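You operate a simulated robot arm through the tools that you are given. There is no shell and no other tool. Be economical: measure what you need, move in short steps, check, and stop when the job is done.

Carry out the task below with a simulated two-armed robot. There is one attempt and no reset: what you move stays moved.

TASK
Put the blue-cap juice bottle on the capper end of the filling bench away on the top of the side table. Then put the orange-cap juice bottle on the capper end of the filling bench away on the top of the side table. Then put the date tub on the top of the left unit away on the restock ledge. Then stack the tofu green pack from the top of the left unit on top of the pasta green pack. Then put the white drain tray on the top of the left unit away on the deck over the service door. Then close the yellow shelf sign. Then take the almond tub and leave it on top of the black drip grid. Then pull the tall cooler door open. The order counts. Set down upright: blue-cap juice bottle, orange-cap juice bottle, date tub, almond tub. The yellow shelf sign goes clockwise seen from above, to its stop.

Only the result counts: the job must be done as asked and must still hold three seconds after the hand-in. Knocking over, shifting, dropping, spilling or breaking anything else fails it. Lids that push on must go on centred and level and be pressed home; caps that screw on are set level and turned clockwise until they are tight.

THE ROBOT
Two 7-joint arms with three-finger grippers on one trunk, on a base that drives. Base frame: it is fixed to the floor where the robot stands at the start and does not move with it; the origin is under the middle of the robot, x ahead of it, y to its left, z up; the surface under the hand at the start is at about z = 0.8. Lengths are in m, angles in rad, forces in N, time in s.
The left shoulder is at the start at [0.03, 0.124, 1.008], the right one opposite. With the tool pointing down near the work surface each hand reaches from about 0.1 to 0.78 m from the robot's upright axis, wherever it stands, measured 20 degrees to its own side. Places, roughly: almond tub [-3.5, -1.75, 0.75]; black drip grid (15x11x5 cm) [-0.9, -1.6, 0.9]; blue-cap juice bottle [0.5, 0, 0.75]; date tub [-3, 0.5, 0.75]; deck over the service door [-6.3, 0.7, 0.7]; green pack [-2.75, 0.75, 0.75]; orange-cap juice bottle [0.5, 0, 0.75]; restock ledge (50x25 cm) [-3.46, -1.76, 0.84]; tall cooler door [0.7, 2.3, 0.9]; top of the side table [-6.9, 4.8, 0.8]; white drain tray [-3.25, 0.75, 0.75]; yellow shelf sign [-3.5, -1.6, 1.6]. Payload 2.2 kg a hand.
The TCP of each hand is the grasp point between the finger pads, 0.028 m short of the fingertips. In the tool frame z runs along the fingers and y along their closing line. Largest opening 0.102 m; the body of the gripper starts 0.071 m behind the TCP.
Orientation is that of the tool frame in the base frame, as a unit quaternion [w, x, y, z]. With the fingers straight down and closing along the base's y, the tool's x points along the base's -x, its y along +y and its z along -z.

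THE INTERFACE
- The arms move only by the tool jog_arm. It takes "left_rows", "right_rows" or both (then of equal length, played together; a hand with none holds still); each is a list that holds one entry, the list of rows, each a list of 7 numbers: the shift along the base's x, y, z in cm, then the turn, a rotation vector about the base's x, y, z in rad, then the gripper command, from -1 (shut) to 1 (fully open), values between in proportion. In form: [[[dx, dy, dz, wx, wy, wz, gripper], ...]]. A call has 1 to 10 rows; each row shifts and turns the commanded pose from where the row before left it. A row lasts 0.2 s, in which the tool goes at most 0.05 m and 0.15 rad; a call with a longer step from one row to the next is refused whole, and so is a gripper value outside its range. A pose out of reach is approached as far as the arm can. The call stops where the force on the tool passes 40 N (or 10 N more than at its start, if that is more) or the arm is blocked; 0.2 s more then pass. The fingers move at their own pace and stop on an object; they squeeze with about 31 N. The grip force told is the motor's: it shows also when the fingers shut on nothing. Time passes only in rows, and 0.2 s behind the last, so rows that do not move let the fingers close. The reply holds the time, the measured pose of the TCP, the force on the tool along the base axes, the opening and the grip force, in the units named above and with some noise, with the torque about the TCP (base axes, N m) and any sound that the robot's microphone picked up.
- Cameras (640 x 400 px; columns grow to the right, rows downward): "scene" is now at [0.0332, 0.0073, 1.7079]; the picture's right is [0.11, -0.99, 0.00], its down [-0.88, -0.10, -0.47] and it looks along [0.46, 0.05, -0.88] (base axes); focal length 256 px, centre (320, 200). "left" rides on the left gripper at [0.072, 0.038, -0.086] in its tool frame; the picture's right is [-0.46, 0.89, 0.00], its down [-0.60, -0.32, -0.73] and it looks along [-0.65, -0.34, 0.68] (tool axes); focal length 256 px, centre (320, 200). "right" rides on the right gripper at [0.069, 0.044, -0.086] in its tool frame; the picture's right is [-0.53, 0.85, 0.00], its down [-0.58, -0.36, -0.73] and it looks along [-0.62, -0.39, 0.68] (tool axes); focal length 256 px, centre (320, 200). There is no depth. A picture from a camera that has moved, and an enlarged one, comes with that camera's place and axes in the base frame and with its lens.
- grab_frame(camera): a new picture of that camera. It takes no simulated time.
- slide_trunk(by): slides the trunk up (or, below 0, down) by that many m; the arms and the scene camera ride with it, the base frame stays. It gives what a move gives, with no picture.
- drive_base(legs): drives the robot by 1 to 6 legs, each [ahead, left, turn to the left] in m, m and rad, along the robot's own axes; the way and the turn of a leg run together, so that a leg with both is an arc; at most 1.5 m and 3.142 rad a leg. The arms and the cameras ride along, it lands a little off, and it stops where it bumps. It gives what a move gives.
- head_to(pan, tilt): turns the head with the scene camera to pan (to the left, within 2.496 rad either way) and tilt (down, from -0.506 to 1.204), counted from straight ahead of the robot. It gives what a move gives.
- close_up(camera, box): a new picture of the part [left, top, right, bottom] of that camera's present view, enlarged. It takes no simulated time.
- job_done(): hands the job in; it is judged then, once.

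Work in short steps. Places have to be worked out from the pictures, the camera data and where the tool is seen: move nearer, look again, correct. Check each grasp and each placing, and mend what went wrong. You have 207 turns and 210 pictures in all, those below and enlarged ones among them. Open the grippers and draw the arms clear of the work before you hand the job in, unless the task says otherwise; then end with one line.

The tools are called after "Emit:" as name(argument=value, ...) on one line, values as JSON. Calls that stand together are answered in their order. jog_arm: Moves the arms, as the interface text tells. Its arguments: {"type":"object","properties":{"left_rows":{"type":"array","items":{"type":"array","items":{"type":"array","items":{"type":"number"}}}},"right_rows":{"type":"array","items":{"type":"array","items":{"type":"array","items":{"type":"number"}}}}},"required":[]} The other tools are called the same way: slide_trunk (by) slides the trunk up or down; drive_base (legs) drives the base; head_to (pan, tilt) turns the head that bears the scene camera; grab_frame (camera) takes a picture; close_up (camera, box) takes an enlarged picture of a part of a camera's view; job_done () hands the job in.

At the start:

```text
time_s: 0.0
left_position: [0.4906, 0.2655, 1.025]
left_tool_rot: [0.0, -0.001, 1.0, 0.0]
left_ft_force: [-0.2, 0.7, -0.5]
left_torque: [0.0, 0.01, -0.02]
left_width: 0.1018
left_grasp_force: 0.0
right_position: [0.4061, -0.1015, 1.0255]
right_tool_rot: [0.0, 0.0, 1.0, 0.0]
right_ft_force: [-0.5, -0.2, 0.4]
right_torque: [-0.01, -0.02, 0.03]
right_width: 0.1017
right_grasp_force: 0.1
trunk travel left (down, up): [-0.25, 0.29]
robot x, y, heading: [-0.003, 0.0009, -0.004]
head pan, tilt: [0.113, 1.086]
```

scene: 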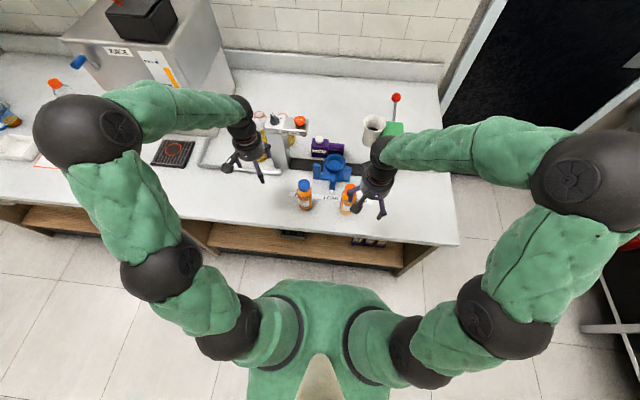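
right: 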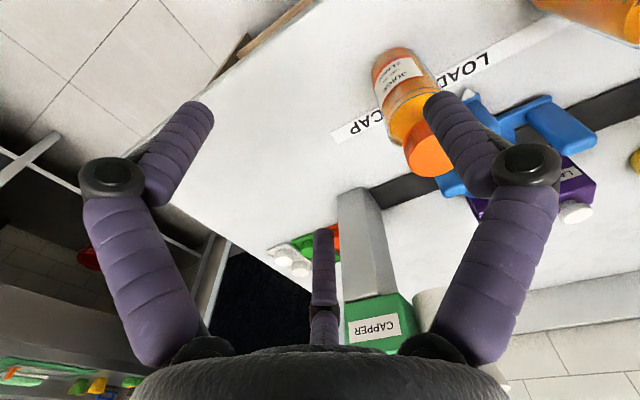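
left: 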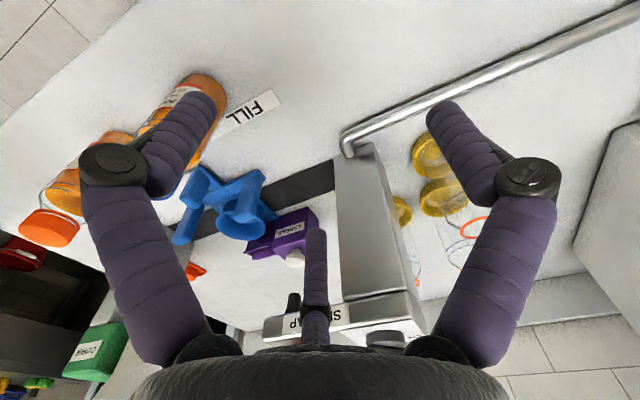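

I'll look closer at the two bottles on the bench before planning the grasps.

Emit:
close_up(camera="scene", box=[240, 80, 440, 230])

```text
2.67 times, centred on (340, 155) of scene
camera zoom: at [0.0332, 0.0073, 1.7079], right [0.11, -0.99, 0.0], down [-0.88, -0.1, -0.47], along [0.46, 0.05, -0.88], focal length 682 px, centre (267, 320)
```

zoom: 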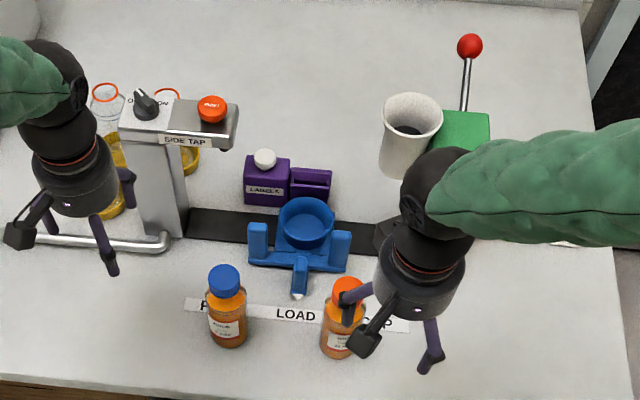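

Blue bottle is at about (0.476, 0.112), orange at about (0.472, -0.052), each roughly 0.16 tall. I'll bring both hands above them and check.

Emit:
jog_arm(left_rows=[[[-0.3, -3.8, 1, 0, 0, 0, 1], [-0.4, -3.8, 1, 0, 0, 0, 1], [-0.4, -3.8, 0, 0, 0, 0, 1], [-0.4, -3.9, 0, 0, 0, 0, 1], [0, 0, 0, 0, 0, 0, 1]]], right_rows=[[[1.6, 1.2, 1, 0, 0, 0, 1], [1.7, 1.3, 1, 0, 0, 0, 1], [1.7, 1.2, 0, 0, 0, 0, 1], [1.6, 1.2, 0, 0, 0, 0, 1], [0, 0, 0, 0, 0, 0, 1]]])

Emit:
grab_frame(camera="left")

Emit:
grab_frame(camera="right")

Emit:
close_up(camera="scene", box=[240, 100, 440, 225])

```text
time_s: 1.2
left_position: [0.4772, 0.1134, 1.0443]
left_tool_rot: [0.0, 0.0, 1.0, 0.0]
left_ft_force: [0.6, -0.5, -0.6]
left_torque: [0.0, -0.01, 0.0]
left_width: 0.102
left_grasp_force: 0.0
right_position: [0.4731, -0.0515, 1.0453]
right_tool_rot: [0.0, 0.0, 1.0, -0.001]
right_ft_force: [-0.1, 0.9, -0.2]
right_torque: [0.0, 0.0, 0.0]
right_width: 0.1023
right_grasp_force: 0.1
trunk travel left (down, up): [-0.25, 0.29]
robot x, y, heading: [0.0009, 0.0002, 0.005]
head pan, tilt: [0.113, 1.086]
```

```text
205 pictures are left
camera left: at [0.4028, 0.1508, 1.1309], right [0.46, 0.89, 0.0], down [0.6, -0.32, 0.73], along [0.65, -0.34, -0.68], focal length 256 px, centre (320, 200)
```

left: 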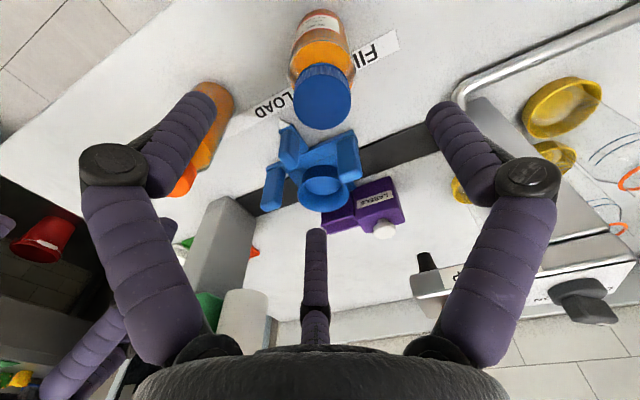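

```text
204 pictures are left
camera right: at [0.4045, -0.0077, 1.1317], right [0.53, 0.85, 0.0], down [0.58, -0.36, 0.73], along [0.62, -0.39, -0.68], focal length 256 px, centre (320, 200)
```

right: 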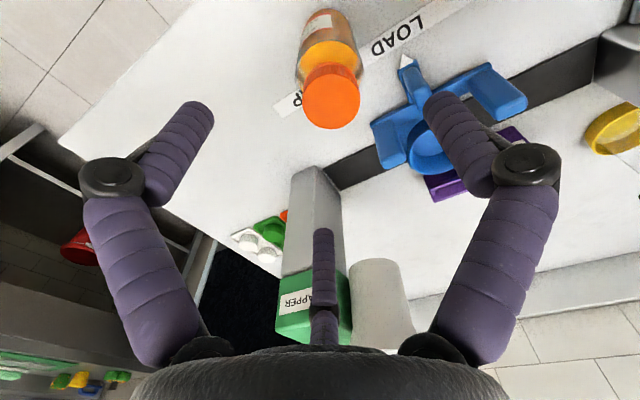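

```text
3.20 times, centred on (340, 162) of scene
camera zoom: at [0.0327, 0.0077, 1.7079], right [0.11, -0.99, 0.0], down [-0.88, -0.1, -0.47], along [0.46, 0.05, -0.88], focal length 819 px, centre (256, 320)
```

zoom: 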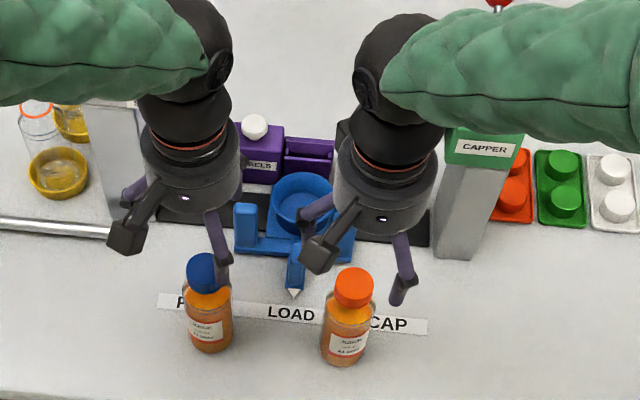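

Both bottles are nearly on the tool axes. I lower the left hand onto the blue bottle (TCP z≈0.90) and close.

Emit:
jog_arm(left_rows=[[[0, 0, -4, 0, 0, 0, 1], [0, 0, -4, 0, 0, 0, 1], [0, 0, -3.5, 0, 0, 0, 1], [0, 0, -2.5, 0, 0, 0, 1], [0, 0, 0, 0, 0, 0, 1], [0, 0, 0, 0, 0, 0, -1], [0, 0, 0, 0, 0, 0, -1], [0, 0, 0, 0, 0, 0, -1]]])

Emit:
grab_frame(camera="left")

```text
time_s: 3.0
left_position: [0.4767, 0.113, 0.9063]
left_tool_rot: [0.001, 0.0, 1.0, 0.0]
left_ft_force: [3.2, 0.7, 6.2]
left_torque: [0.09, -0.11, 0.0]
left_width: 0.0547
left_grasp_force: 31.1
right_position: [0.4721, -0.0522, 1.0454]
right_tool_rot: [0.0, 0.0, 1.0, 0.001]
right_ft_force: [0.1, -0.6, -0.6]
right_torque: [-0.05, 0.0, -0.05]
right_width: 0.1017
right_grasp_force: 0.0
trunk travel left (down, up): [-0.25, 0.29]
robot x, y, heading: [-0.0022, -0.0003, 0.0]
head pan, tilt: [0.113, 1.086]
```

```text
202 pictures are left
camera left: at [0.4043, 0.1502, 0.9913], right [0.46, 0.89, 0.0], down [0.6, -0.32, 0.73], along [0.65, -0.34, -0.68], focal length 256 px, centre (320, 200)
```

left: 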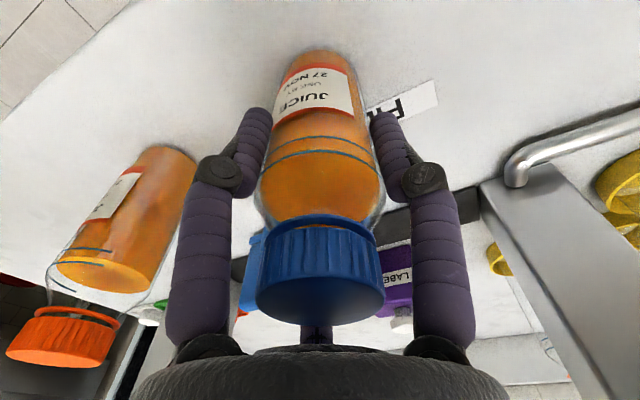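

Blue is gripped (width 0.055). Lift it, and lower the right hand onto the orange bottle.

Emit:
jog_arm(left_rows=[[[0, 0, 2, 0, 0, 0, -1], [0, 0, 3, 0, 0, 0, -1], [0, 1, 3, 0, 0, 0, -1], [0, 2, 3, 0, 0, 0, -1], [0, 2, 3, 0, 0, 0, -1], [0, 0, 0, 0, 0, 0, -1]]])

Emit:
jog_arm(right_rows=[[[0.3, 0.5, -4, 0, 0, 0, 1], [0, 0, -4, 0, 0, 0, 1], [0, 0, -3.5, 0, 0, 0, 1], [0, 0, -2.5, 0, 0, 0, 1], [0, 0, 0, 0, 0, 0, 1], [0, 0, 0, 0, 0, 0, -1], [0, 0, 0, 0, 0, 0, -1], [0, 0, 0, 0, 0, 0, -1]]])

Emit:
jog_arm(right_rows=[[[0, 0, 2, 0, 0, 0, -1], [0, 0, 3, 0, 0, 0, -1], [0, 0, 3, 0, 0, 0, -1], [0, -2, 3, 0, 0, 0, -1], [0, -2, 3, 0, 0, 0, -1], [0, 0, 0, 0, 0, 0, -1]]])

Emit:
grab_frame(camera="right")

Emit:
grab_frame(camera="scene")

```text
time_s: 4.4
left_position: [0.477, 0.1623, 1.0461]
left_tool_rot: [-0.001, 0.0, 1.0, 0.0]
left_ft_force: [0.2, 1.3, -2.9]
left_torque: [-0.02, 0.03, -0.03]
left_width: 0.0548
left_grasp_force: 31.0
right_position: [0.4741, -0.0519, 1.0452]
right_tool_rot: [0.001, 0.0, 1.0, 0.0]
right_ft_force: [0.0, 0.1, 0.2]
right_torque: [-0.04, -0.03, 0.02]
right_width: 0.1019
right_grasp_force: 0.2
trunk travel left (down, up): [-0.25, 0.29]
robot x, y, heading: [0.0012, 0.0007, 0.003]
head pan, tilt: [0.113, 1.086]
```

```text
time_s: 6.2
left_position: [0.4755, 0.1618, 1.0458]
left_tool_rot: [0.001, 0.0, 1.0, 0.0]
left_ft_force: [0.2, -0.7, -2.0]
left_torque: [0.02, 0.02, 0.02]
left_width: 0.055
left_grasp_force: 31.0
right_position: [0.4768, -0.0473, 0.9061]
right_tool_rot: [0.001, 0.0, 1.0, 0.0]
right_ft_force: [3.8, -0.6, 7.6]
right_torque: [-0.07, -0.11, 0.02]
right_width: 0.0551
right_grasp_force: 30.5
trunk travel left (down, up): [-0.25, 0.29]
robot x, y, heading: [-0.0008, 0.0023, -0.001]
head pan, tilt: [0.113, 1.086]
```

```text
time_s: 7.6
left_position: [0.4761, 0.162, 1.0471]
left_tool_rot: [0.0, 0.0, 1.0, 0.0]
left_ft_force: [0.3, -0.6, -2.5]
left_torque: [0.0, 0.0, -0.01]
left_width: 0.0551
left_grasp_force: 31.3
right_position: [0.4745, -0.0882, 1.0444]
right_tool_rot: [-0.002, 0.0, 1.0, 0.0]
right_ft_force: [0.6, -0.2, -2.9]
right_torque: [0.03, 0.01, -0.02]
right_width: 0.0549
right_grasp_force: 31.3
trunk travel left (down, up): [-0.25, 0.29]
robot x, y, heading: [0.0004, -0.0001, -0.006]
head pan, tilt: [0.113, 1.086]
```

```text
201 pictures are left
camera right: at [0.407, -0.0449, 1.1314], right [0.53, 0.85, 0.0], down [0.58, -0.36, 0.73], along [0.62, -0.39, -0.68], focal length 256 px, centre (320, 200)
```

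right: 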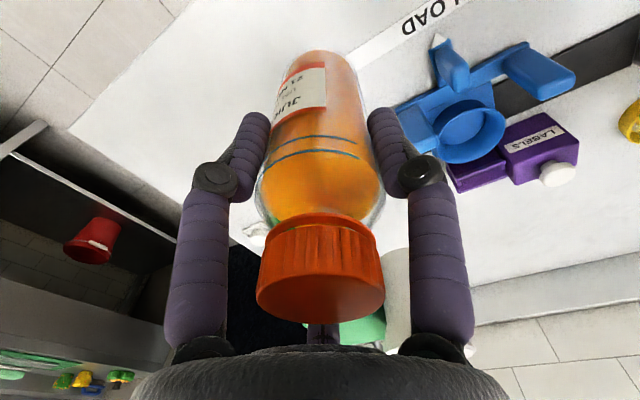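

```text
200 pictures are left
camera scene: at [0.0341, 0.0075, 1.7079], right [0.11, -0.99, 0.0], down [-0.88, -0.1, -0.47], along [0.46, 0.05, -0.89], focal length 256 px, centre (320, 200)
```

scene: 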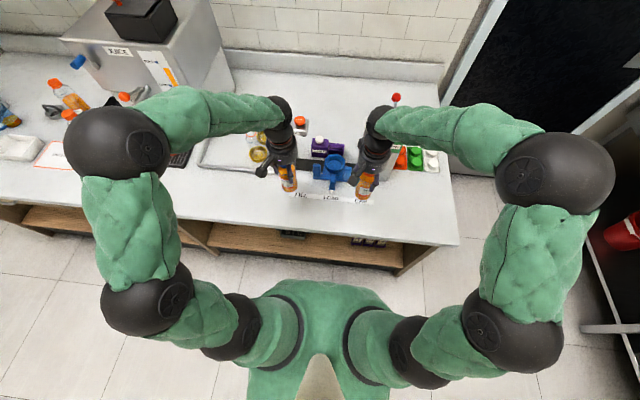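

Both bottles are held. I back off from the bench, then look around with the head to map the room.

Emit:
drive_base(legs=[[-0.5, 0, 0]])

Emit:
head_to(pan=1.3, tilt=0.35)

Emit:
grab_frame(camera="scene")

Emit:
head_to(pan=2.4, tilt=0.35)

Emit:
grab_frame(camera="scene")

Emit:
head_to(pan=-2.1, tilt=0.35)

Emit:
grab_frame(camera="scene")

```text
time_s: 10.5
left_position: [-0.0196, 0.1606, 1.0473]
left_tool_rot: [0.0, 0.003, 1.0, 0.0]
left_ft_force: [-0.3, -0.8, -3.0]
left_torque: [0.02, -0.02, -0.03]
left_width: 0.0548
left_grasp_force: 30.7
right_position: [-0.0227, -0.09, 1.0447]
right_tool_rot: [0.001, 0.002, 1.0, 0.0]
right_ft_force: [-0.3, 0.1, -3.2]
right_torque: [-0.02, -0.03, 0.01]
right_width: 0.0547
right_grasp_force: 30.9
trunk travel left (down, up): [-0.25, 0.29]
robot x, y, heading: [-0.4952, -0.0001, -0.006]
head pan, tilt: [0.113, 1.086]
```

```text
time_s: 11.9
left_position: [-0.0199, 0.1608, 1.0465]
left_tool_rot: [0.0, 0.003, 1.0, -0.001]
left_ft_force: [0.3, 0.7, -3.1]
left_torque: [-0.01, -0.01, -0.01]
left_width: 0.0546
left_grasp_force: 30.4
right_position: [-0.0212, -0.0902, 1.0453]
right_tool_rot: [0.0, 0.002, 1.0, 0.0]
right_ft_force: [0.1, 0.0, -3.8]
right_torque: [0.0, -0.02, 0.0]
right_width: 0.0547
right_grasp_force: 30.7
trunk travel left (down, up): [-0.25, 0.29]
robot x, y, heading: [-0.496, 0.0056, -0.004]
head pan, tilt: [1.3, 0.351]
```

```text
199 pictures are left
camera scene: at [-0.5008, 0.0911, 1.7684], right [0.96, -0.27, 0.0], down [-0.09, -0.33, -0.94], along [0.26, 0.9, -0.34], focal length 256 px, centre (320, 200)
```

scene: 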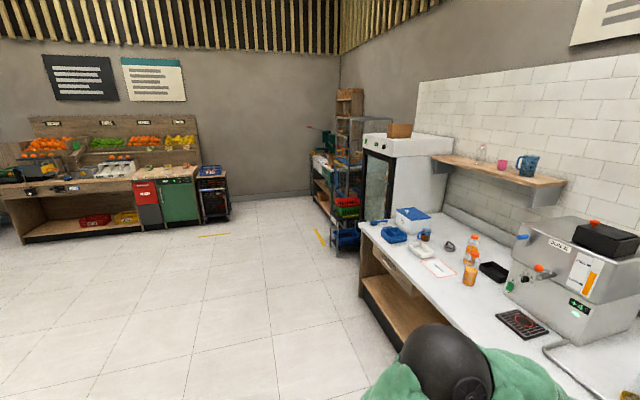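

```text
time_s: 13.2
left_position: [-0.0198, 0.1604, 1.0466]
left_tool_rot: [0.0, 0.002, 1.0, 0.001]
left_ft_force: [-1.0, 0.3, -2.6]
left_torque: [-0.01, 0.0, -0.01]
left_width: 0.0546
left_grasp_force: 30.8
right_position: [-0.0211, -0.0901, 1.0452]
right_tool_rot: [0.0, 0.003, 1.0, 0.0]
right_ft_force: [-0.4, -0.4, -2.6]
right_torque: [-0.02, 0.0, 0.01]
right_width: 0.0547
right_grasp_force: 31.1
trunk travel left (down, up): [-0.25, 0.29]
robot x, y, heading: [-0.4962, 0.0021, -0.006]
head pan, tilt: [2.4, 0.351]
```

```text
198 pictures are left
camera scene: at [-0.5944, 0.0649, 1.7685], right [0.68, 0.73, 0.0], down [0.25, -0.23, -0.94], along [-0.69, 0.64, -0.34], focal length 256 px, centre (320, 200)
```

scene: 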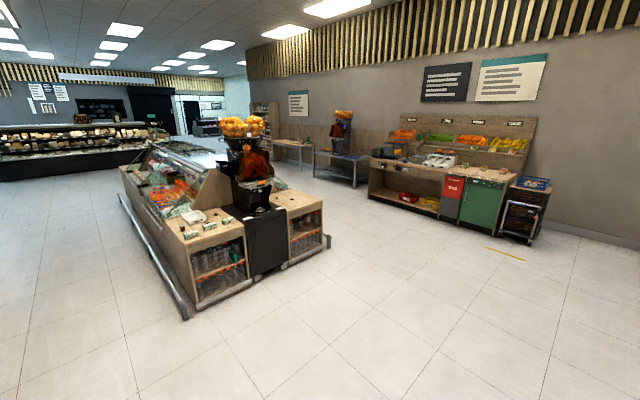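

```text
time_s: 16.9
left_position: [-0.02, 0.1609, 1.0463]
left_tool_rot: [0.0, 0.002, 1.0, 0.0]
left_ft_force: [-0.2, 0.5, -3.3]
left_torque: [-0.03, 0.01, 0.0]
left_width: 0.0548
left_grasp_force: 31.3
right_position: [-0.0217, -0.0898, 1.0451]
right_tool_rot: [-0.001, 0.003, 1.0, 0.001]
right_ft_force: [-1.2, -0.3, -2.7]
right_torque: [-0.01, 0.01, -0.01]
right_width: 0.0546
right_grasp_force: 31.4
trunk travel left (down, up): [-0.25, 0.29]
robot x, y, heading: [-0.4974, 0.0022, -0.007]
head pan, tilt: [-2.1, 0.351]
```

```text
197 pictures are left
camera scene: at [-0.5736, -0.0786, 1.7685], right [-0.86, 0.51, 0.0], down [0.17, 0.3, -0.94], along [-0.48, -0.81, -0.34], focal length 256 px, centre (320, 200)
```

scene: 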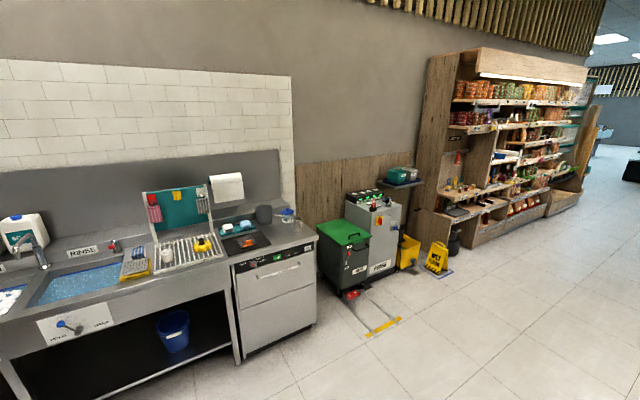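

The side table is along the far wall near (-6.9, 4.8), past the island (left unit). I drive round the island's right side.

Emit:
head_to(pan=0, tilt=0.5)

Emit:
drive_base(legs=[[0, 0, 1.855], [1.5, 0, 0], [1.5, 0, 0], [0.6, 0, 0], [0, 0, 1.29], [1.5, 0, 0]])

Emit:
grab_frame(camera="scene")

```text
time_s: 18.9
left_position: [-0.0192, 0.1625, 1.0458]
left_tool_rot: [0.0, 0.002, 1.0, 0.0]
left_ft_force: [-0.1, -0.8, -3.2]
left_torque: [-0.03, -0.02, 0.02]
left_width: 0.0548
left_grasp_force: 30.9
right_position: [-0.0198, -0.0904, 1.0455]
right_tool_rot: [0.0, 0.003, 1.0, 0.0]
right_ft_force: [1.0, 0.2, -2.3]
right_torque: [-0.02, -0.01, 0.01]
right_width: 0.0544
right_grasp_force: 30.9
trunk travel left (down, up): [-0.25, 0.29]
robot x, y, heading: [-0.4964, 0.0005, -0.006]
head pan, tilt: [0.0, 0.499]
```

```text
time_s: 51.0
left_position: [-3.4541, 3.2786, 1.0463]
left_tool_rot: [0.001, 1.0, 0.014, 0.0]
left_ft_force: [-0.3, 0.2, -2.7]
left_torque: [-0.01, -0.03, 0.01]
left_width: 0.0548
left_grasp_force: 30.6
right_position: [-3.4593, 3.53, 1.0439]
right_tool_rot: [0.0, 1.0, 0.014, 0.0]
right_ft_force: [-0.4, 0.0, 0.0]
right_torque: [-0.02, -0.03, -0.03]
right_width: 0.0021
right_grasp_force: 31.0
trunk travel left (down, up): [-0.25, 0.29]
robot x, y, heading: [-2.983, 3.4545, -3.104]
head pan, tilt: [0.0, 0.499]
```

```text
196 pictures are left
camera scene: at [-3.0455, 3.4522, 1.7547], right [-0.03, 1.0, 0.0], down [0.48, 0.01, -0.88], along [-0.88, -0.03, -0.48], focal length 256 px, centre (320, 200)
```

scene: 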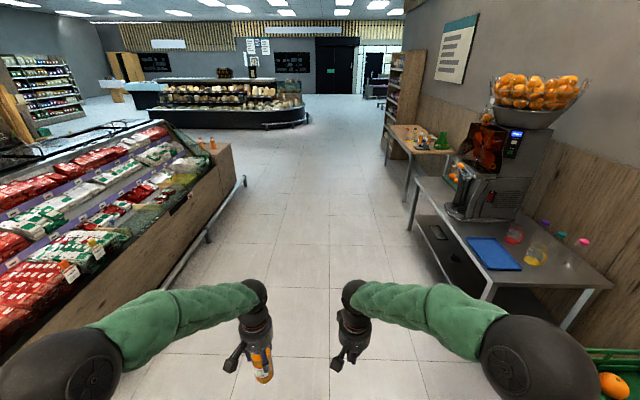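

The right hand lost the orange bottle on the way. I look back along the route for it.

Emit:
head_to(pan=-2.3, tilt=0.5)

Emit:
grab_frame(camera="scene")

Emit:
head_to(pan=2.4, tilt=0.5)

Emit:
grab_frame(camera="scene")

Emit:
grab_frame(camera="left")

```text
time_s: 53.2
left_position: [-3.4542, 3.2786, 1.0466]
left_tool_rot: [-0.001, 1.0, 0.013, 0.0]
left_ft_force: [-0.2, -0.8, -2.2]
left_torque: [-0.02, 0.04, -0.01]
left_width: 0.0546
left_grasp_force: 31.0
right_position: [-3.4593, 3.5302, 1.0445]
right_tool_rot: [-0.001, 1.0, 0.014, 0.0]
right_ft_force: [0.4, -0.1, 0.2]
right_torque: [0.01, 0.0, 0.02]
right_width: 0.0022
right_grasp_force: 31.0
trunk travel left (down, up): [-0.25, 0.29]
robot x, y, heading: [-2.9852, 3.4525, -3.118]
head pan, tilt: [-2.3, 0.499]
```

```text
195 pictures are left
camera scene: at [-2.8955, 3.5243, 1.7548], right [0.76, -0.64, 0.0], down [-0.31, -0.37, -0.88], along [0.57, 0.67, -0.48], focal length 256 px, centre (320, 200)
```

scene: 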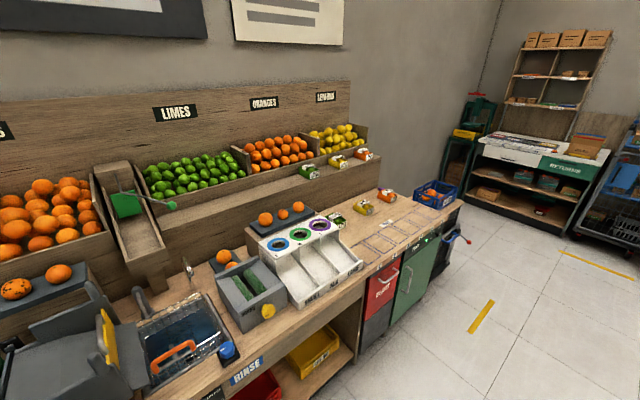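

```text
time_s: 56.9
left_position: [-3.4528, 3.2777, 1.0466]
left_tool_rot: [0.0, 1.0, 0.014, 0.0]
left_ft_force: [0.7, 0.1, -3.0]
left_torque: [0.02, -0.05, 0.0]
left_width: 0.0548
left_grasp_force: 31.1
right_position: [-3.4601, 3.5297, 1.0452]
right_tool_rot: [0.0, 1.0, 0.014, 0.0]
right_ft_force: [0.2, -0.5, 0.4]
right_torque: [0.01, 0.03, 0.02]
right_width: 0.002
right_grasp_force: 31.1
trunk travel left (down, up): [-0.25, 0.29]
robot x, y, heading: [-2.9844, 3.4526, -3.115]
head pan, tilt: [2.4, 0.499]
```

```text
194 pictures are left
camera scene: at [-2.8853, 3.3952, 1.7548], right [-0.65, -0.76, 0.0], down [-0.36, 0.31, -0.88], along [0.66, -0.57, -0.48], focal length 256 px, centre (320, 200)
```

scene: 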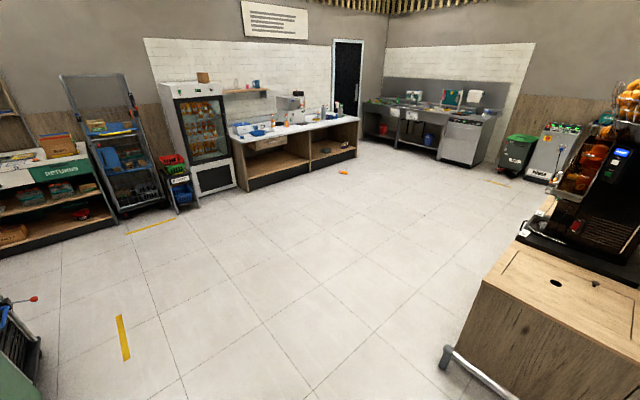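

```text
193 pictures are left
camera left: at [-3.3818, 3.2416, 1.1319], right [-0.44, -0.9, 0.0], down [-0.61, 0.3, 0.73], along [-0.66, 0.32, -0.68], focal length 256 px, centre (320, 200)
```

left: 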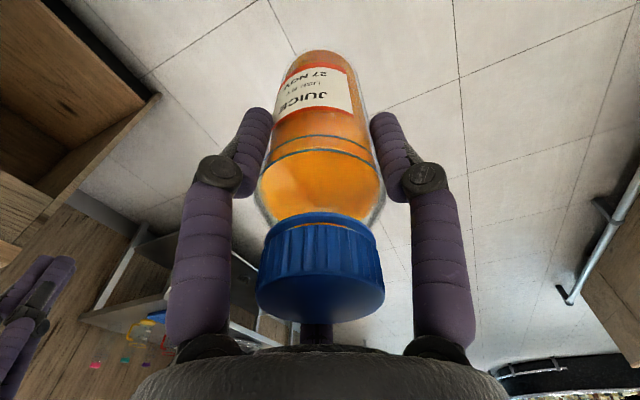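

The orange bottle lies on the floor near the bench front, at about (0.05, 0.3). I place the blue one first, then fetch it. Driving on to the side table.

Emit:
head_to(pan=0, tilt=0.7)

Emit:
drive_base(legs=[[1.3, 0, 0], [1.3, 0, 0], [1.2, 0, 0], [0, 0, -0.8], [0, 0, -0.8]])

Emit:
grab_frame(camera="scene")

```text
time_s: 59.1
left_position: [-3.4552, 3.2782, 1.0457]
left_tool_rot: [0.001, 1.0, 0.015, 0.0]
left_ft_force: [0.3, 0.0, -2.6]
left_torque: [0.01, -0.01, -0.03]
left_width: 0.0548
left_grasp_force: 30.9
right_position: [-3.4593, 3.5285, 1.0448]
right_tool_rot: [0.0, 1.0, 0.014, -0.001]
right_ft_force: [-1.0, 0.5, -0.7]
right_torque: [0.01, 0.02, 0.01]
right_width: 0.0018
right_grasp_force: 31.2
trunk travel left (down, up): [-0.25, 0.29]
robot x, y, heading: [-2.9856, 3.4522, -3.11]
head pan, tilt: [0.0, 0.7]
```

```text
time_s: 81.6
left_position: [-6.9216, 3.8119, 1.0455]
left_tool_rot: [-0.001, 0.709, -0.705, 0.0]
left_ft_force: [0.8, -0.1, -3.8]
left_torque: [-0.01, 0.0, 0.0]
left_width: 0.0547
left_grasp_force: 30.9
right_position: [-6.6696, 3.8121, 1.0447]
right_tool_rot: [0.0, 0.709, -0.705, 0.0]
right_ft_force: [-0.6, -1.2, 0.7]
right_torque: [-0.01, 0.03, 0.01]
right_width: 0.0022
right_grasp_force: 30.7
trunk travel left (down, up): [-0.25, 0.29]
robot x, y, heading: [-6.758, 3.3342, 1.574]
head pan, tilt: [0.0, 0.7]
```

```text
192 pictures are left
camera scene: at [-6.7579, 3.3921, 1.737], right [1.0, 0.01, 0.0], down [0.0, -0.64, -0.76], along [0.0, 0.76, -0.64], focal length 256 px, centre (320, 200)
```

scene: 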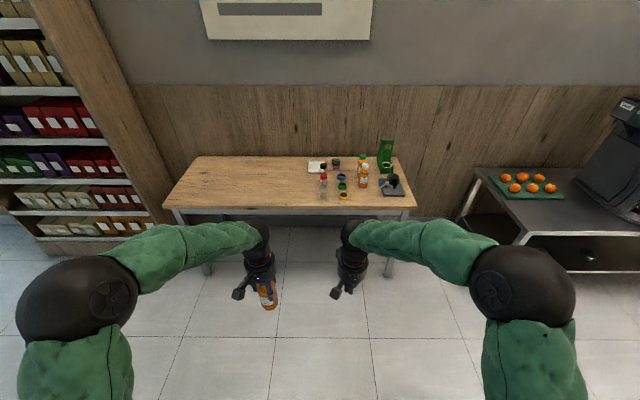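

The table is clear on its left and centre; other items sit right of x≈-6.8. I drive ahead and a bit left so that both hands stay over the empty part.

Emit:
drive_base(legs=[[0.3, 0.3, 0], [0.46, 0, 0]])

Emit:
grab_frame(camera="scene")

Emit:
grab_frame(camera="left")

```text
time_s: 86.5
left_position: [-7.2189, 4.5663, 1.0468]
left_tool_rot: [-0.001, -0.707, 0.707, -0.001]
left_ft_force: [0.0, 0.7, -1.7]
left_torque: [-0.02, 0.02, 0.01]
left_width: 0.0549
left_grasp_force: 31.1
right_position: [-6.9667, 4.5644, 1.0454]
right_tool_rot: [-0.001, -0.707, 0.707, 0.0]
right_ft_force: [-0.1, -0.5, -0.3]
right_torque: [0.0, -0.01, -0.01]
right_width: 0.0019
right_grasp_force: 30.7
trunk travel left (down, up): [-0.25, 0.29]
robot x, y, heading: [-7.0531, 4.0902, 1.569]
head pan, tilt: [0.0, 0.7]
```

```text
191 pictures are left
camera scene: at [-7.0569, 4.1455, 1.737], right [1.0, 0.0, 0.0], down [0.0, -0.64, -0.76], along [0.0, 0.76, -0.64], focal length 256 px, centre (320, 200)
```

scene: 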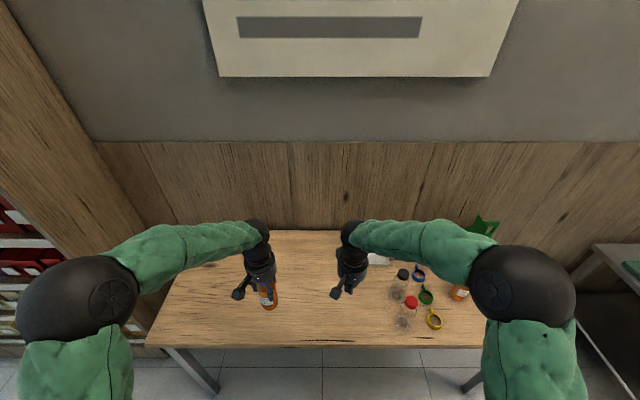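

```text
190 pictures are left
camera left: at [-7.2573, 4.4926, 1.1316], right [-0.89, 0.46, 0.0], down [0.32, 0.6, 0.73], along [0.34, 0.65, -0.68], focal length 256 px, centre (320, 200)
```

left: 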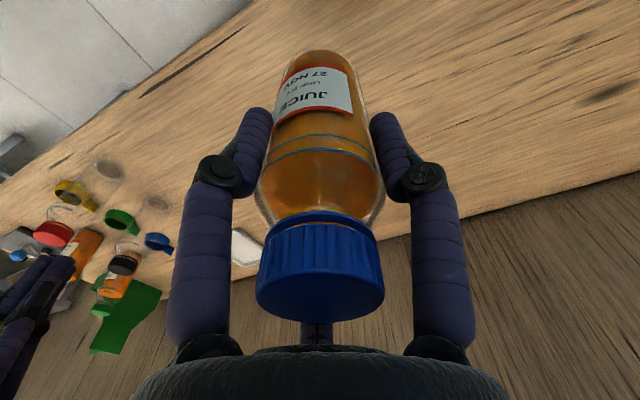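

Lowering the blue bottle in small steps towards the table.

Emit:
jog_arm(left_rows=[[[0, 0, -4, 0, 0, 0, -1], [0, 0, -4, 0, 0, 0, -1], [0, 0, -3, 0, 0, 0, -1], [0, 0, -1, 0, 0, 0, -1], [0, 0, -0.5, 0, 0, 0, -1], [0, 0, -0.5, 0, 0, 0, -1], [0, 0, 0, 0, 0, 0, -1]]])

Emit:
grab_frame(camera="left")

```text
time_s: 88.1
left_position: [-7.2185, 4.5656, 0.9152]
left_tool_rot: [0.0, -0.707, 0.707, 0.0]
left_ft_force: [-0.1, 0.4, -2.7]
left_torque: [0.01, 0.0, -0.01]
left_width: 0.0547
left_grasp_force: 31.1
right_position: [-6.9659, 4.5638, 1.0437]
right_tool_rot: [0.0, -0.707, 0.708, 0.0]
right_ft_force: [-0.5, 0.5, -0.5]
right_torque: [0.01, -0.02, -0.01]
right_width: 0.0021
right_grasp_force: 30.1
trunk travel left (down, up): [-0.25, 0.29]
robot x, y, heading: [-7.0552, 4.0918, 1.572]
head pan, tilt: [0.0, 0.7]
```

```text
189 pictures are left
camera left: at [-7.2573, 4.4916, 1.0015], right [-0.89, 0.46, 0.0], down [0.32, 0.6, 0.73], along [0.34, 0.65, -0.68], focal length 256 px, centre (320, 200)
```

left: 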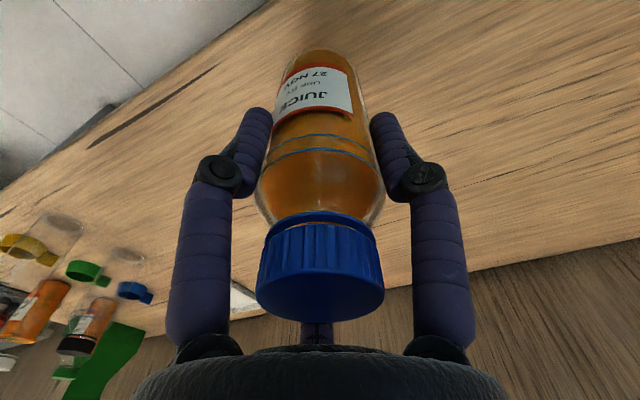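

No contact yet; continuing down in 0.4 cm rows.

Emit:
jog_arm(left_rows=[[[0, 0, -0.4, 0, 0, 0, -1], [0, 0, -0.4, 0, 0, 0, -1], [0, 0, -0.4, 0, 0, 0, -1], [0, 0, 0, 0, 0, 0, -1]]])

```text
time_s: 89.1
left_position: [-7.2185, 4.5655, 0.9025]
left_tool_rot: [-0.001, -0.707, 0.707, 0.0]
left_ft_force: [-1.0, -0.1, -3.0]
left_torque: [-0.02, 0.03, -0.01]
left_width: 0.0549
left_grasp_force: 31.3
right_position: [-6.9665, 4.5644, 1.0447]
right_tool_rot: [0.001, -0.707, 0.707, 0.0]
right_ft_force: [-0.1, -0.9, -0.4]
right_torque: [-0.02, 0.0, 0.03]
right_width: 0.0021
right_grasp_force: 31.3
trunk travel left (down, up): [-0.25, 0.29]
robot x, y, heading: [-7.0587, 4.0882, 1.571]
head pan, tilt: [0.0, 0.7]
```

Still free; keep lowering.

Emit:
jog_arm(left_rows=[[[0, 0, -0.4, 0, 0, 0, -1], [0, 0, -0.4, 0, 0, 0, -1], [0, 0, -0.4, 0, 0, 0, -1], [0, 0, 0, 0, 0, 0, -1]]])

Emit:
grab_frame(camera="left")

```text
time_s: 90.1
left_position: [-7.2185, 4.5642, 0.8923]
left_tool_rot: [0.001, -0.707, 0.708, 0.0]
left_ft_force: [0.4, 0.0, -3.8]
left_torque: [-0.02, 0.01, 0.0]
left_width: 0.0546
left_grasp_force: 31.2
right_position: [-6.9671, 4.5643, 1.0449]
right_tool_rot: [0.0, 0.707, -0.707, 0.001]
right_ft_force: [0.8, 0.7, 0.2]
right_torque: [0.01, 0.01, 0.01]
right_width: 0.0021
right_grasp_force: 31.2
trunk travel left (down, up): [-0.25, 0.29]
robot x, y, heading: [-7.0557, 4.0887, 1.572]
head pan, tilt: [0.0, 0.7]
```

```text
188 pictures are left
camera left: at [-7.2576, 4.492, 0.9781], right [-0.89, 0.46, 0.0], down [0.32, 0.6, 0.73], along [0.34, 0.65, -0.68], focal length 256 px, centre (320, 200)
```

left: 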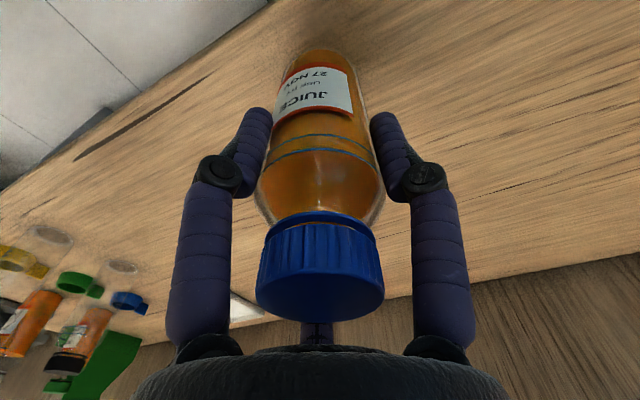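

Still no contact; shadow tightens. Continue a little further.

Emit:
jog_arm(left_rows=[[[0, 0, -0.4, 0, 0, 0, -1], [0, 0, -0.4, 0, 0, 0, -1], [0, 0, -0.4, 0, 0, 0, -1], [0, 0, -0.4, 0, 0, 0, -1], [0, 0, -0.4, 0, 0, 0, -1], [0, 0, 0, 0, 0, 0, -1]]])

```text
time_s: 91.5
left_position: [-7.2175, 4.5646, 0.8724]
left_tool_rot: [0.0, -0.707, 0.707, -0.001]
left_ft_force: [-0.1, -0.1, -2.3]
left_torque: [-0.02, -0.01, -0.02]
left_width: 0.0546
left_grasp_force: 31.1
right_position: [-6.9678, 4.5627, 1.0451]
right_tool_rot: [0.0, -0.707, 0.707, 0.0]
right_ft_force: [-0.3, 0.2, -0.1]
right_torque: [-0.01, 0.03, -0.04]
right_width: 0.002
right_grasp_force: 31.2
trunk travel left (down, up): [-0.25, 0.29]
robot x, y, heading: [-7.0559, 4.0894, 1.564]
head pan, tilt: [0.0, 0.7]
```

Emit:
jog_arm(left_rows=[[[0, 0, -0.4, 0, 0, 0, -1], [0, 0, -0.4, 0, 0, 0, -1], [0, 0, -0.4, 0, 0, 0, -1], [0, 0, -0.4, 0, 0, 0, -1], [0, 0, -0.4, 0, 0, 0, -1], [0, 0, 0, 0, 0, 0, -1]]])

Emit:
grab_frame(camera="left")

```text
time_s: 92.9
left_position: [-7.2187, 4.5651, 0.8527]
left_tool_rot: [-0.001, 0.707, -0.707, -0.002]
left_ft_force: [0.4, -0.7, 22.7]
left_torque: [-0.1, 0.05, 0.04]
left_width: 0.0547
left_grasp_force: 31.0
right_position: [-6.9668, 4.5624, 1.0452]
right_tool_rot: [0.0, -0.707, 0.707, 0.001]
right_ft_force: [-0.6, -0.2, -0.2]
right_torque: [-0.01, 0.02, 0.04]
right_width: 0.0021
right_grasp_force: 31.1
trunk travel left (down, up): [-0.25, 0.29]
robot x, y, heading: [-7.0562, 4.0918, 1.571]
head pan, tilt: [0.0, 0.7]
```

```text
187 pictures are left
camera left: at [-7.2566, 4.4919, 0.9389], right [-0.89, 0.46, 0.0], down [0.32, 0.6, 0.73], along [0.34, 0.65, -0.68], focal length 256 px, centre (320, 200)
```

left: 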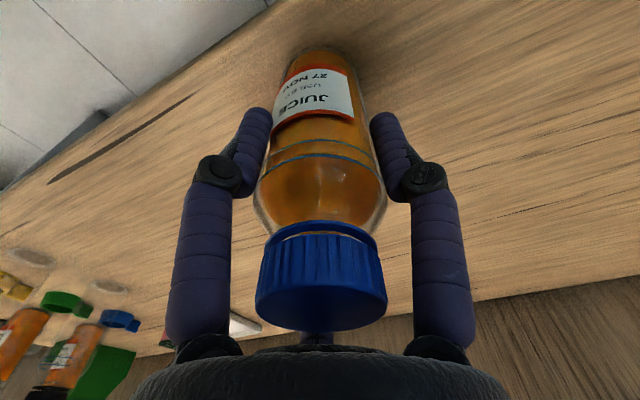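

Bottle is resting (22 N up). Ease off, open, and rise straight up.

Emit:
jog_arm(left_rows=[[[0, 0, 0.2, 0, 0, 0, -1], [0, 0, 0, 0, 0, 0, 0.3], [0, 0, 0, 0, 0, 0, 1], [0, 0, 0, 0, 0, 0, 1], [0, 0, 3, 0, 0, 0, 1], [0, 0, 4, 0, 0, 0, 1], [0, 0, 4, 0, 0, 0, 1], [0, 0, 4, 0, 0, 0, 1], [0, 0, 4, 0, 0, 0, 1], [0, 0, 0, 0, 0, 0, 1]]])

Emit:
grab_frame(camera="left")

```text
time_s: 95.1
left_position: [-7.2195, 4.5664, 1.045]
left_tool_rot: [0.0, 0.707, -0.707, 0.001]
left_ft_force: [0.3, 0.2, -0.1]
left_torque: [0.04, -0.01, 0.02]
left_width: 0.102
left_grasp_force: 0.0
right_position: [-6.9655, 4.5641, 1.0458]
right_tool_rot: [-0.001, -0.707, 0.707, 0.0]
right_ft_force: [0.0, 0.4, 0.0]
right_torque: [0.0, 0.02, 0.0]
right_width: 0.0019
right_grasp_force: 30.8
trunk travel left (down, up): [-0.25, 0.29]
robot x, y, heading: [-7.0596, 4.0834, 1.572]
head pan, tilt: [0.0, 0.7]
```

```text
186 pictures are left
camera left: at [-7.2584, 4.4936, 1.1306], right [-0.89, 0.47, 0.0], down [0.32, 0.6, 0.73], along [0.34, 0.65, -0.68], focal length 256 px, centre (320, 200)
```

left: 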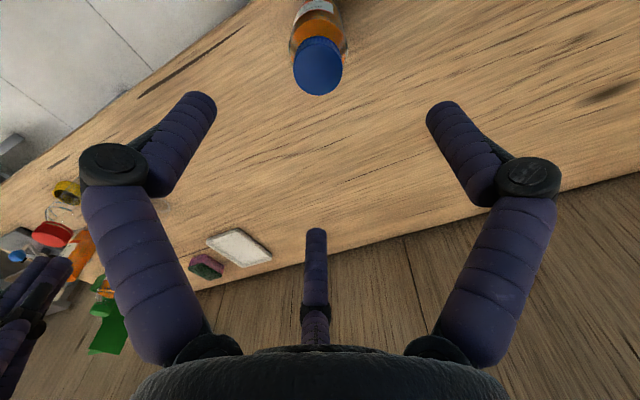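

Blue bottle stands on the table. Now I drive back to fetch the orange bottle from the floor.

Emit:
drive_base(legs=[[-0.7, 0, 0], [0, 0, -1.572], [1.4, 0, 0], [1.4, 0, 0], [1.4, 0, 0], [1.4, 0, 0]])

Emit:
drive_base(legs=[[0, 0, -1.12], [1.3, 0, 0], [1.0, 0, 0]])

Emit:
grab_frame(camera="scene")

```text
time_s: 129.1
left_position: [-0.9694, 3.4158, 1.0441]
left_tool_rot: [0.0, 0.015, 1.0, 0.001]
left_ft_force: [0.9, 0.5, 0.2]
left_torque: [-0.02, 0.0, 0.0]
left_width: 0.1022
left_grasp_force: 0.0
right_position: [-0.9818, 3.1637, 1.0452]
right_tool_rot: [0.0, 0.015, 1.0, -0.001]
right_ft_force: [-0.4, 0.8, -0.4]
right_torque: [0.0, -0.01, 0.02]
right_width: 0.0023
right_grasp_force: 31.1
trunk travel left (down, up): [-0.25, 0.29]
robot x, y, heading: [-1.4558, 3.2657, -0.035]
head pan, tilt: [0.0, 0.7]
```

```text
time_s: 143.2
left_position: [-0.2195, 0.7764, 1.044]
left_tool_rot: [0.0, 0.56, 0.829, 0.0]
left_ft_force: [-0.2, -0.6, 0.5]
left_torque: [0.05, 0.0, 0.0]
left_width: 0.1019
left_grasp_force: 0.1
right_position: [-0.4543, 0.6852, 1.0453]
right_tool_rot: [0.0, 0.56, 0.829, -0.001]
right_ft_force: [-0.5, -0.1, -0.2]
right_torque: [0.0, -0.02, 0.03]
right_width: 0.0022
right_grasp_force: 30.8
trunk travel left (down, up): [-0.25, 0.29]
robot x, y, heading: [-0.5499, 1.1576, -1.188]
head pan, tilt: [0.0, 0.7]
```

```text
185 pictures are left
camera scene: at [-0.5292, 1.1069, 1.737], right [-0.93, -0.37, 0.0], down [-0.24, 0.6, -0.76], along [0.29, -0.71, -0.64], focal length 256 px, centre (320, 200)
```

scene: 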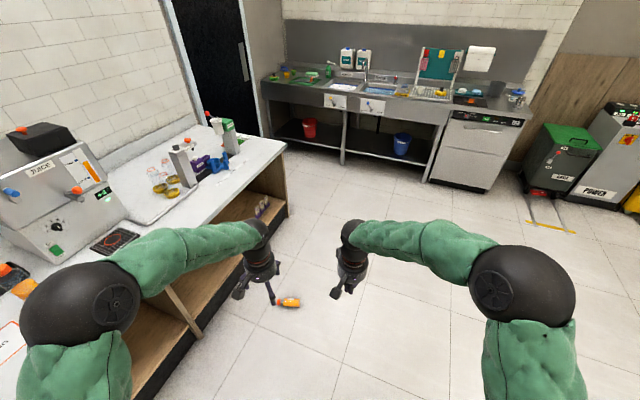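

The bottle lies at about (0.03, 0.34). I zoom in to see which way its cap points.

Emit:
close_up(camera="scene", box=[240, 275, 340, 335])

```text
6.40 times, centred on (290, 305) of scene
camera zoom: at [-0.5292, 1.1069, 1.737], right [-0.93, -0.37, 0.0], down [-0.24, 0.6, -0.76], along [0.29, -0.71, -0.64], focal length 1638 px, centre (512, -472)
```

zoom: 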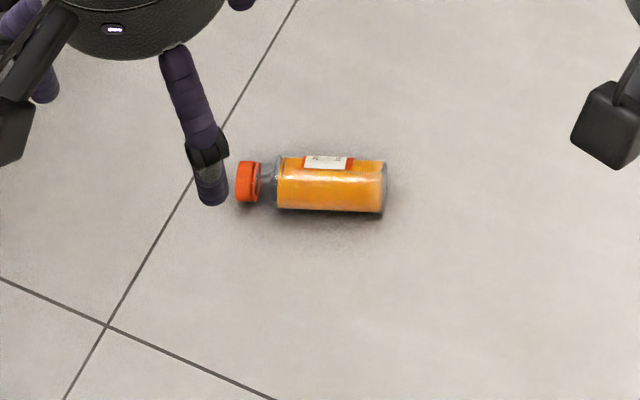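

The cap points towards the bench (+x), axis turned about 0.32 rad, so a floor pick followed by pitching the hand forward brings it upright. I square up in front of it and lower the trunk.

Emit:
drive_base(legs=[[0, 0, 1.188], [0.1, -0.48, 0], [0, -0.48, 0]])

Emit:
slide_trunk(by=-0.25)

Emit:
head_to(pan=0.2, tilt=1.1)

Emit:
grab_frame(camera="scene")

Emit:
grab_frame(camera="left")

```text
time_s: 151.5
left_position: [0.0255, 0.3667, 1.045]
left_tool_rot: [-0.001, 0.001, 1.0, 0.0]
left_ft_force: [-0.3, -0.7, 0.3]
left_torque: [0.03, -0.01, 0.0]
left_width: 0.1021
left_grasp_force: 0.0
right_position: [0.0213, 0.1135, 1.0458]
right_tool_rot: [-0.001, 0.001, 1.0, 0.0]
right_ft_force: [1.5, 0.3, -0.3]
right_torque: [-0.02, -0.01, -0.03]
right_width: 0.0023
right_grasp_force: 31.8
trunk travel left (down, up): [-0.25, 0.29]
robot x, y, heading: [-0.4517, 0.2058, 0.0]
head pan, tilt: [0.0, 0.7]
```

```text
time_s: 154.1
left_position: [0.0255, 0.3663, 0.795]
left_tool_rot: [0.0, 0.001, 1.0, 0.001]
left_ft_force: [0.3, 0.9, -0.2]
left_torque: [-0.01, 0.02, 0.03]
left_width: 0.1023
left_grasp_force: 0.0
right_position: [0.0222, 0.1148, 0.796]
right_tool_rot: [0.0, 0.001, 1.0, 0.0]
right_ft_force: [0.3, -0.3, -0.3]
right_torque: [0.01, 0.0, 0.01]
right_width: 0.0019
right_grasp_force: 31.1
trunk travel left (down, up): [0.0, 0.54]
robot x, y, heading: [-0.454, 0.203, -0.001]
head pan, tilt: [0.0, 0.7]
```

```text
time_s: 155.0
left_position: [0.0244, 0.3677, 0.7947]
left_tool_rot: [0.0, 0.001, 1.0, 0.0]
left_ft_force: [0.2, 0.0, 0.4]
left_torque: [-0.04, 0.0, -0.01]
left_width: 0.1019
left_grasp_force: 0.2
right_position: [0.0224, 0.1159, 0.7958]
right_tool_rot: [0.0, 0.0, 1.0, -0.001]
right_ft_force: [0.6, -0.2, 0.3]
right_torque: [0.01, -0.03, 0.01]
right_width: 0.0023
right_grasp_force: 31.0
trunk travel left (down, up): [0.0, 0.54]
robot x, y, heading: [-0.4507, 0.2, -0.004]
head pan, tilt: [0.201, 1.1]
```

```text
183 pictures are left
camera scene: at [-0.4209, 0.2172, 1.4571], right [0.2, -0.98, 0.0], down [-0.87, -0.18, -0.45], along [0.45, 0.09, -0.89], focal length 256 px, centre (320, 200)
```

scene: 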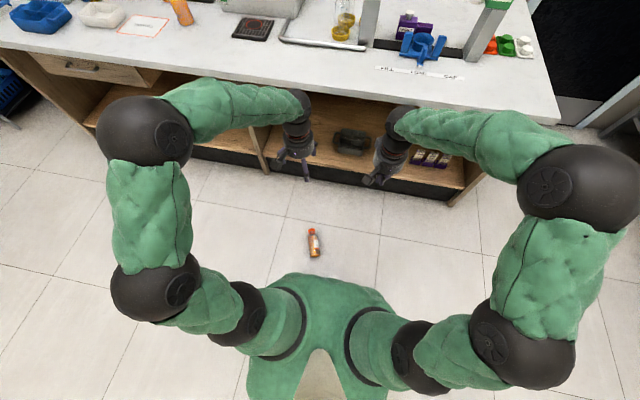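

```text
182 pictures are left
camera left: at [-0.0478, 0.4045, 0.8805], right [0.47, 0.88, 0.0], down [0.6, -0.32, 0.73], along [0.65, -0.34, -0.68], focal length 256 px, centre (320, 200)
```

left: 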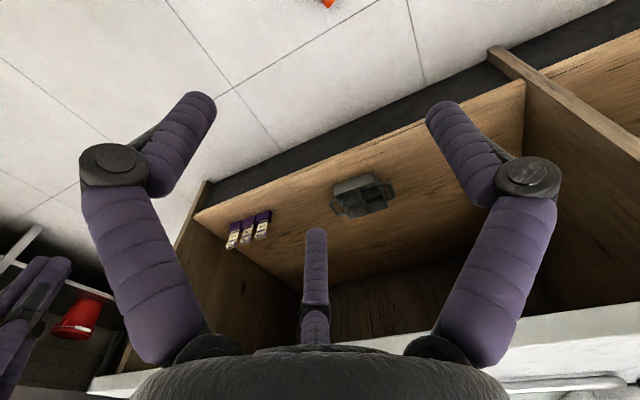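

Confirmed position. I yaw the left hand to match the bottle and go down about 45 cm first.

Emit:
jog_arm(left_rows=[[[0.4, -0.8, -4, 0, 0, 0.11, 1], [0.4, -0.8, -4, 0, 0, 0.11, 1], [0.4, -0.8, -4, 0, 0, 0.11, 1], [0, 0, -4.8, 0, 0, 0, 1], [0, 0, -4.8, 0, 0, 0, 1], [0, 0, -4.8, 0, 0, 0, 1], [0, 0, -4.8, 0, 0, 0, 1], [0, 0, -4.8, 0, 0, 0, 1], [0, 0, -4.8, 0, 0, 0, 1], [0, 0, -4.8, 0, 0, 0, 1]]])

Emit:
grab_frame(camera="left")

Emit:
grab_frame(camera="scene")

```text
time_s: 157.2
left_position: [0.0379, 0.3454, 0.3423]
left_tool_rot: [0.0, -0.163, 0.987, 0.001]
left_ft_force: [-0.5, -0.3, 0.0]
left_torque: [-0.03, 0.06, 0.02]
left_width: 0.1019
left_grasp_force: 0.1
right_position: [0.0231, 0.114, 0.7967]
right_tool_rot: [0.0, 0.001, 1.0, 0.0]
right_ft_force: [0.0, 1.6, 0.4]
right_torque: [-0.02, -0.03, 0.0]
right_width: 0.0023
right_grasp_force: 31.4
trunk travel left (down, up): [0.0, 0.54]
robot x, y, heading: [-0.4557, 0.207, -0.002]
head pan, tilt: [0.201, 1.1]
```

```text
181 pictures are left
camera left: at [-0.0434, 0.3578, 0.4274], right [0.15, 0.99, 0.0], down [0.67, -0.11, 0.73], along [0.72, -0.11, -0.68], focal length 256 px, centre (320, 200)
```

left: 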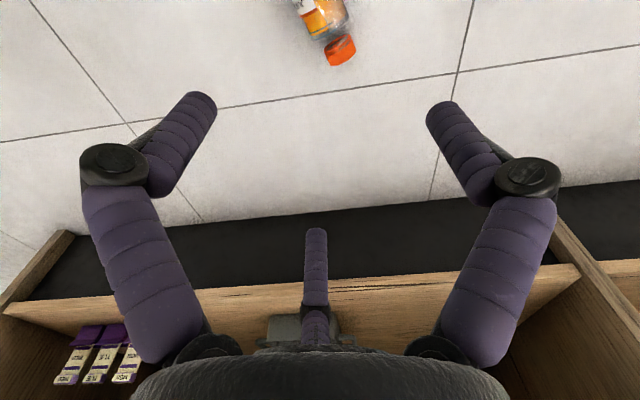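

```text
180 pictures are left
camera scene: at [-0.4207, 0.2172, 1.457], right [0.2, -0.98, 0.0], down [-0.87, -0.18, -0.45], along [0.44, 0.09, -0.89], focal length 256 px, centre (320, 200)
```

scene: 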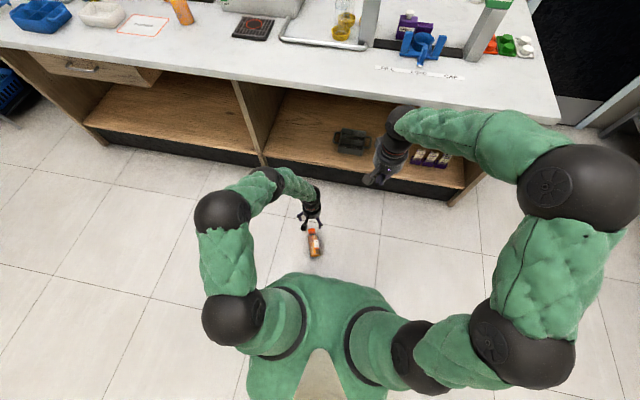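

The hand is aligned over the bottle. Descend to just above the floor and close.

Emit:
jog_arm(left_rows=[[[0, 0, -4.8, 0, 0, 0, 1], [0, 0, -4.8, 0, 0, 0, 1], [0, 0, -4.8, 0, 0, 0, 1], [0, 0, -4.8, 0, 0, 0, 1], [0, 0, -4.8, 0, 0, 0, 1], [0, 0, 0, 0, 0, 0, 1]]])

Emit:
grab_frame(camera="left")

```text
time_s: 158.6
left_position: [0.0222, 0.3401, 0.134]
left_tool_rot: [0.0, -0.163, 0.987, 0.0]
left_ft_force: [0.1, 0.4, 0.6]
left_torque: [-0.01, 0.02, 0.0]
left_width: 0.1021
left_grasp_force: 0.1
left hand out of reach, approached as far as the arm can: row 5
right_position: [0.0233, 0.1146, 0.7956]
right_tool_rot: [0.0, 0.001, 1.0, -0.001]
right_ft_force: [0.0, 0.3, 0.1]
right_torque: [0.04, -0.02, 0.01]
right_width: 0.002
right_grasp_force: 30.5
trunk travel left (down, up): [0.0, 0.54]
robot x, y, heading: [-0.4508, 0.205, -0.0]
head pan, tilt: [0.201, 1.1]
```

```text
179 pictures are left
camera left: at [-0.0604, 0.3531, 0.2213], right [0.15, 0.99, 0.0], down [0.67, -0.11, 0.73], along [0.72, -0.11, -0.68], focal length 256 px, centre (320, 200)
```

left: 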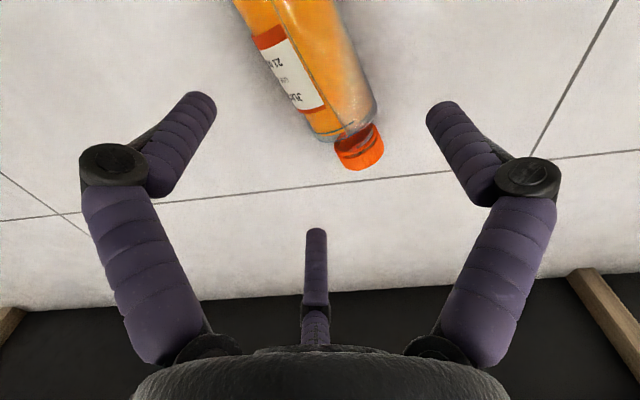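

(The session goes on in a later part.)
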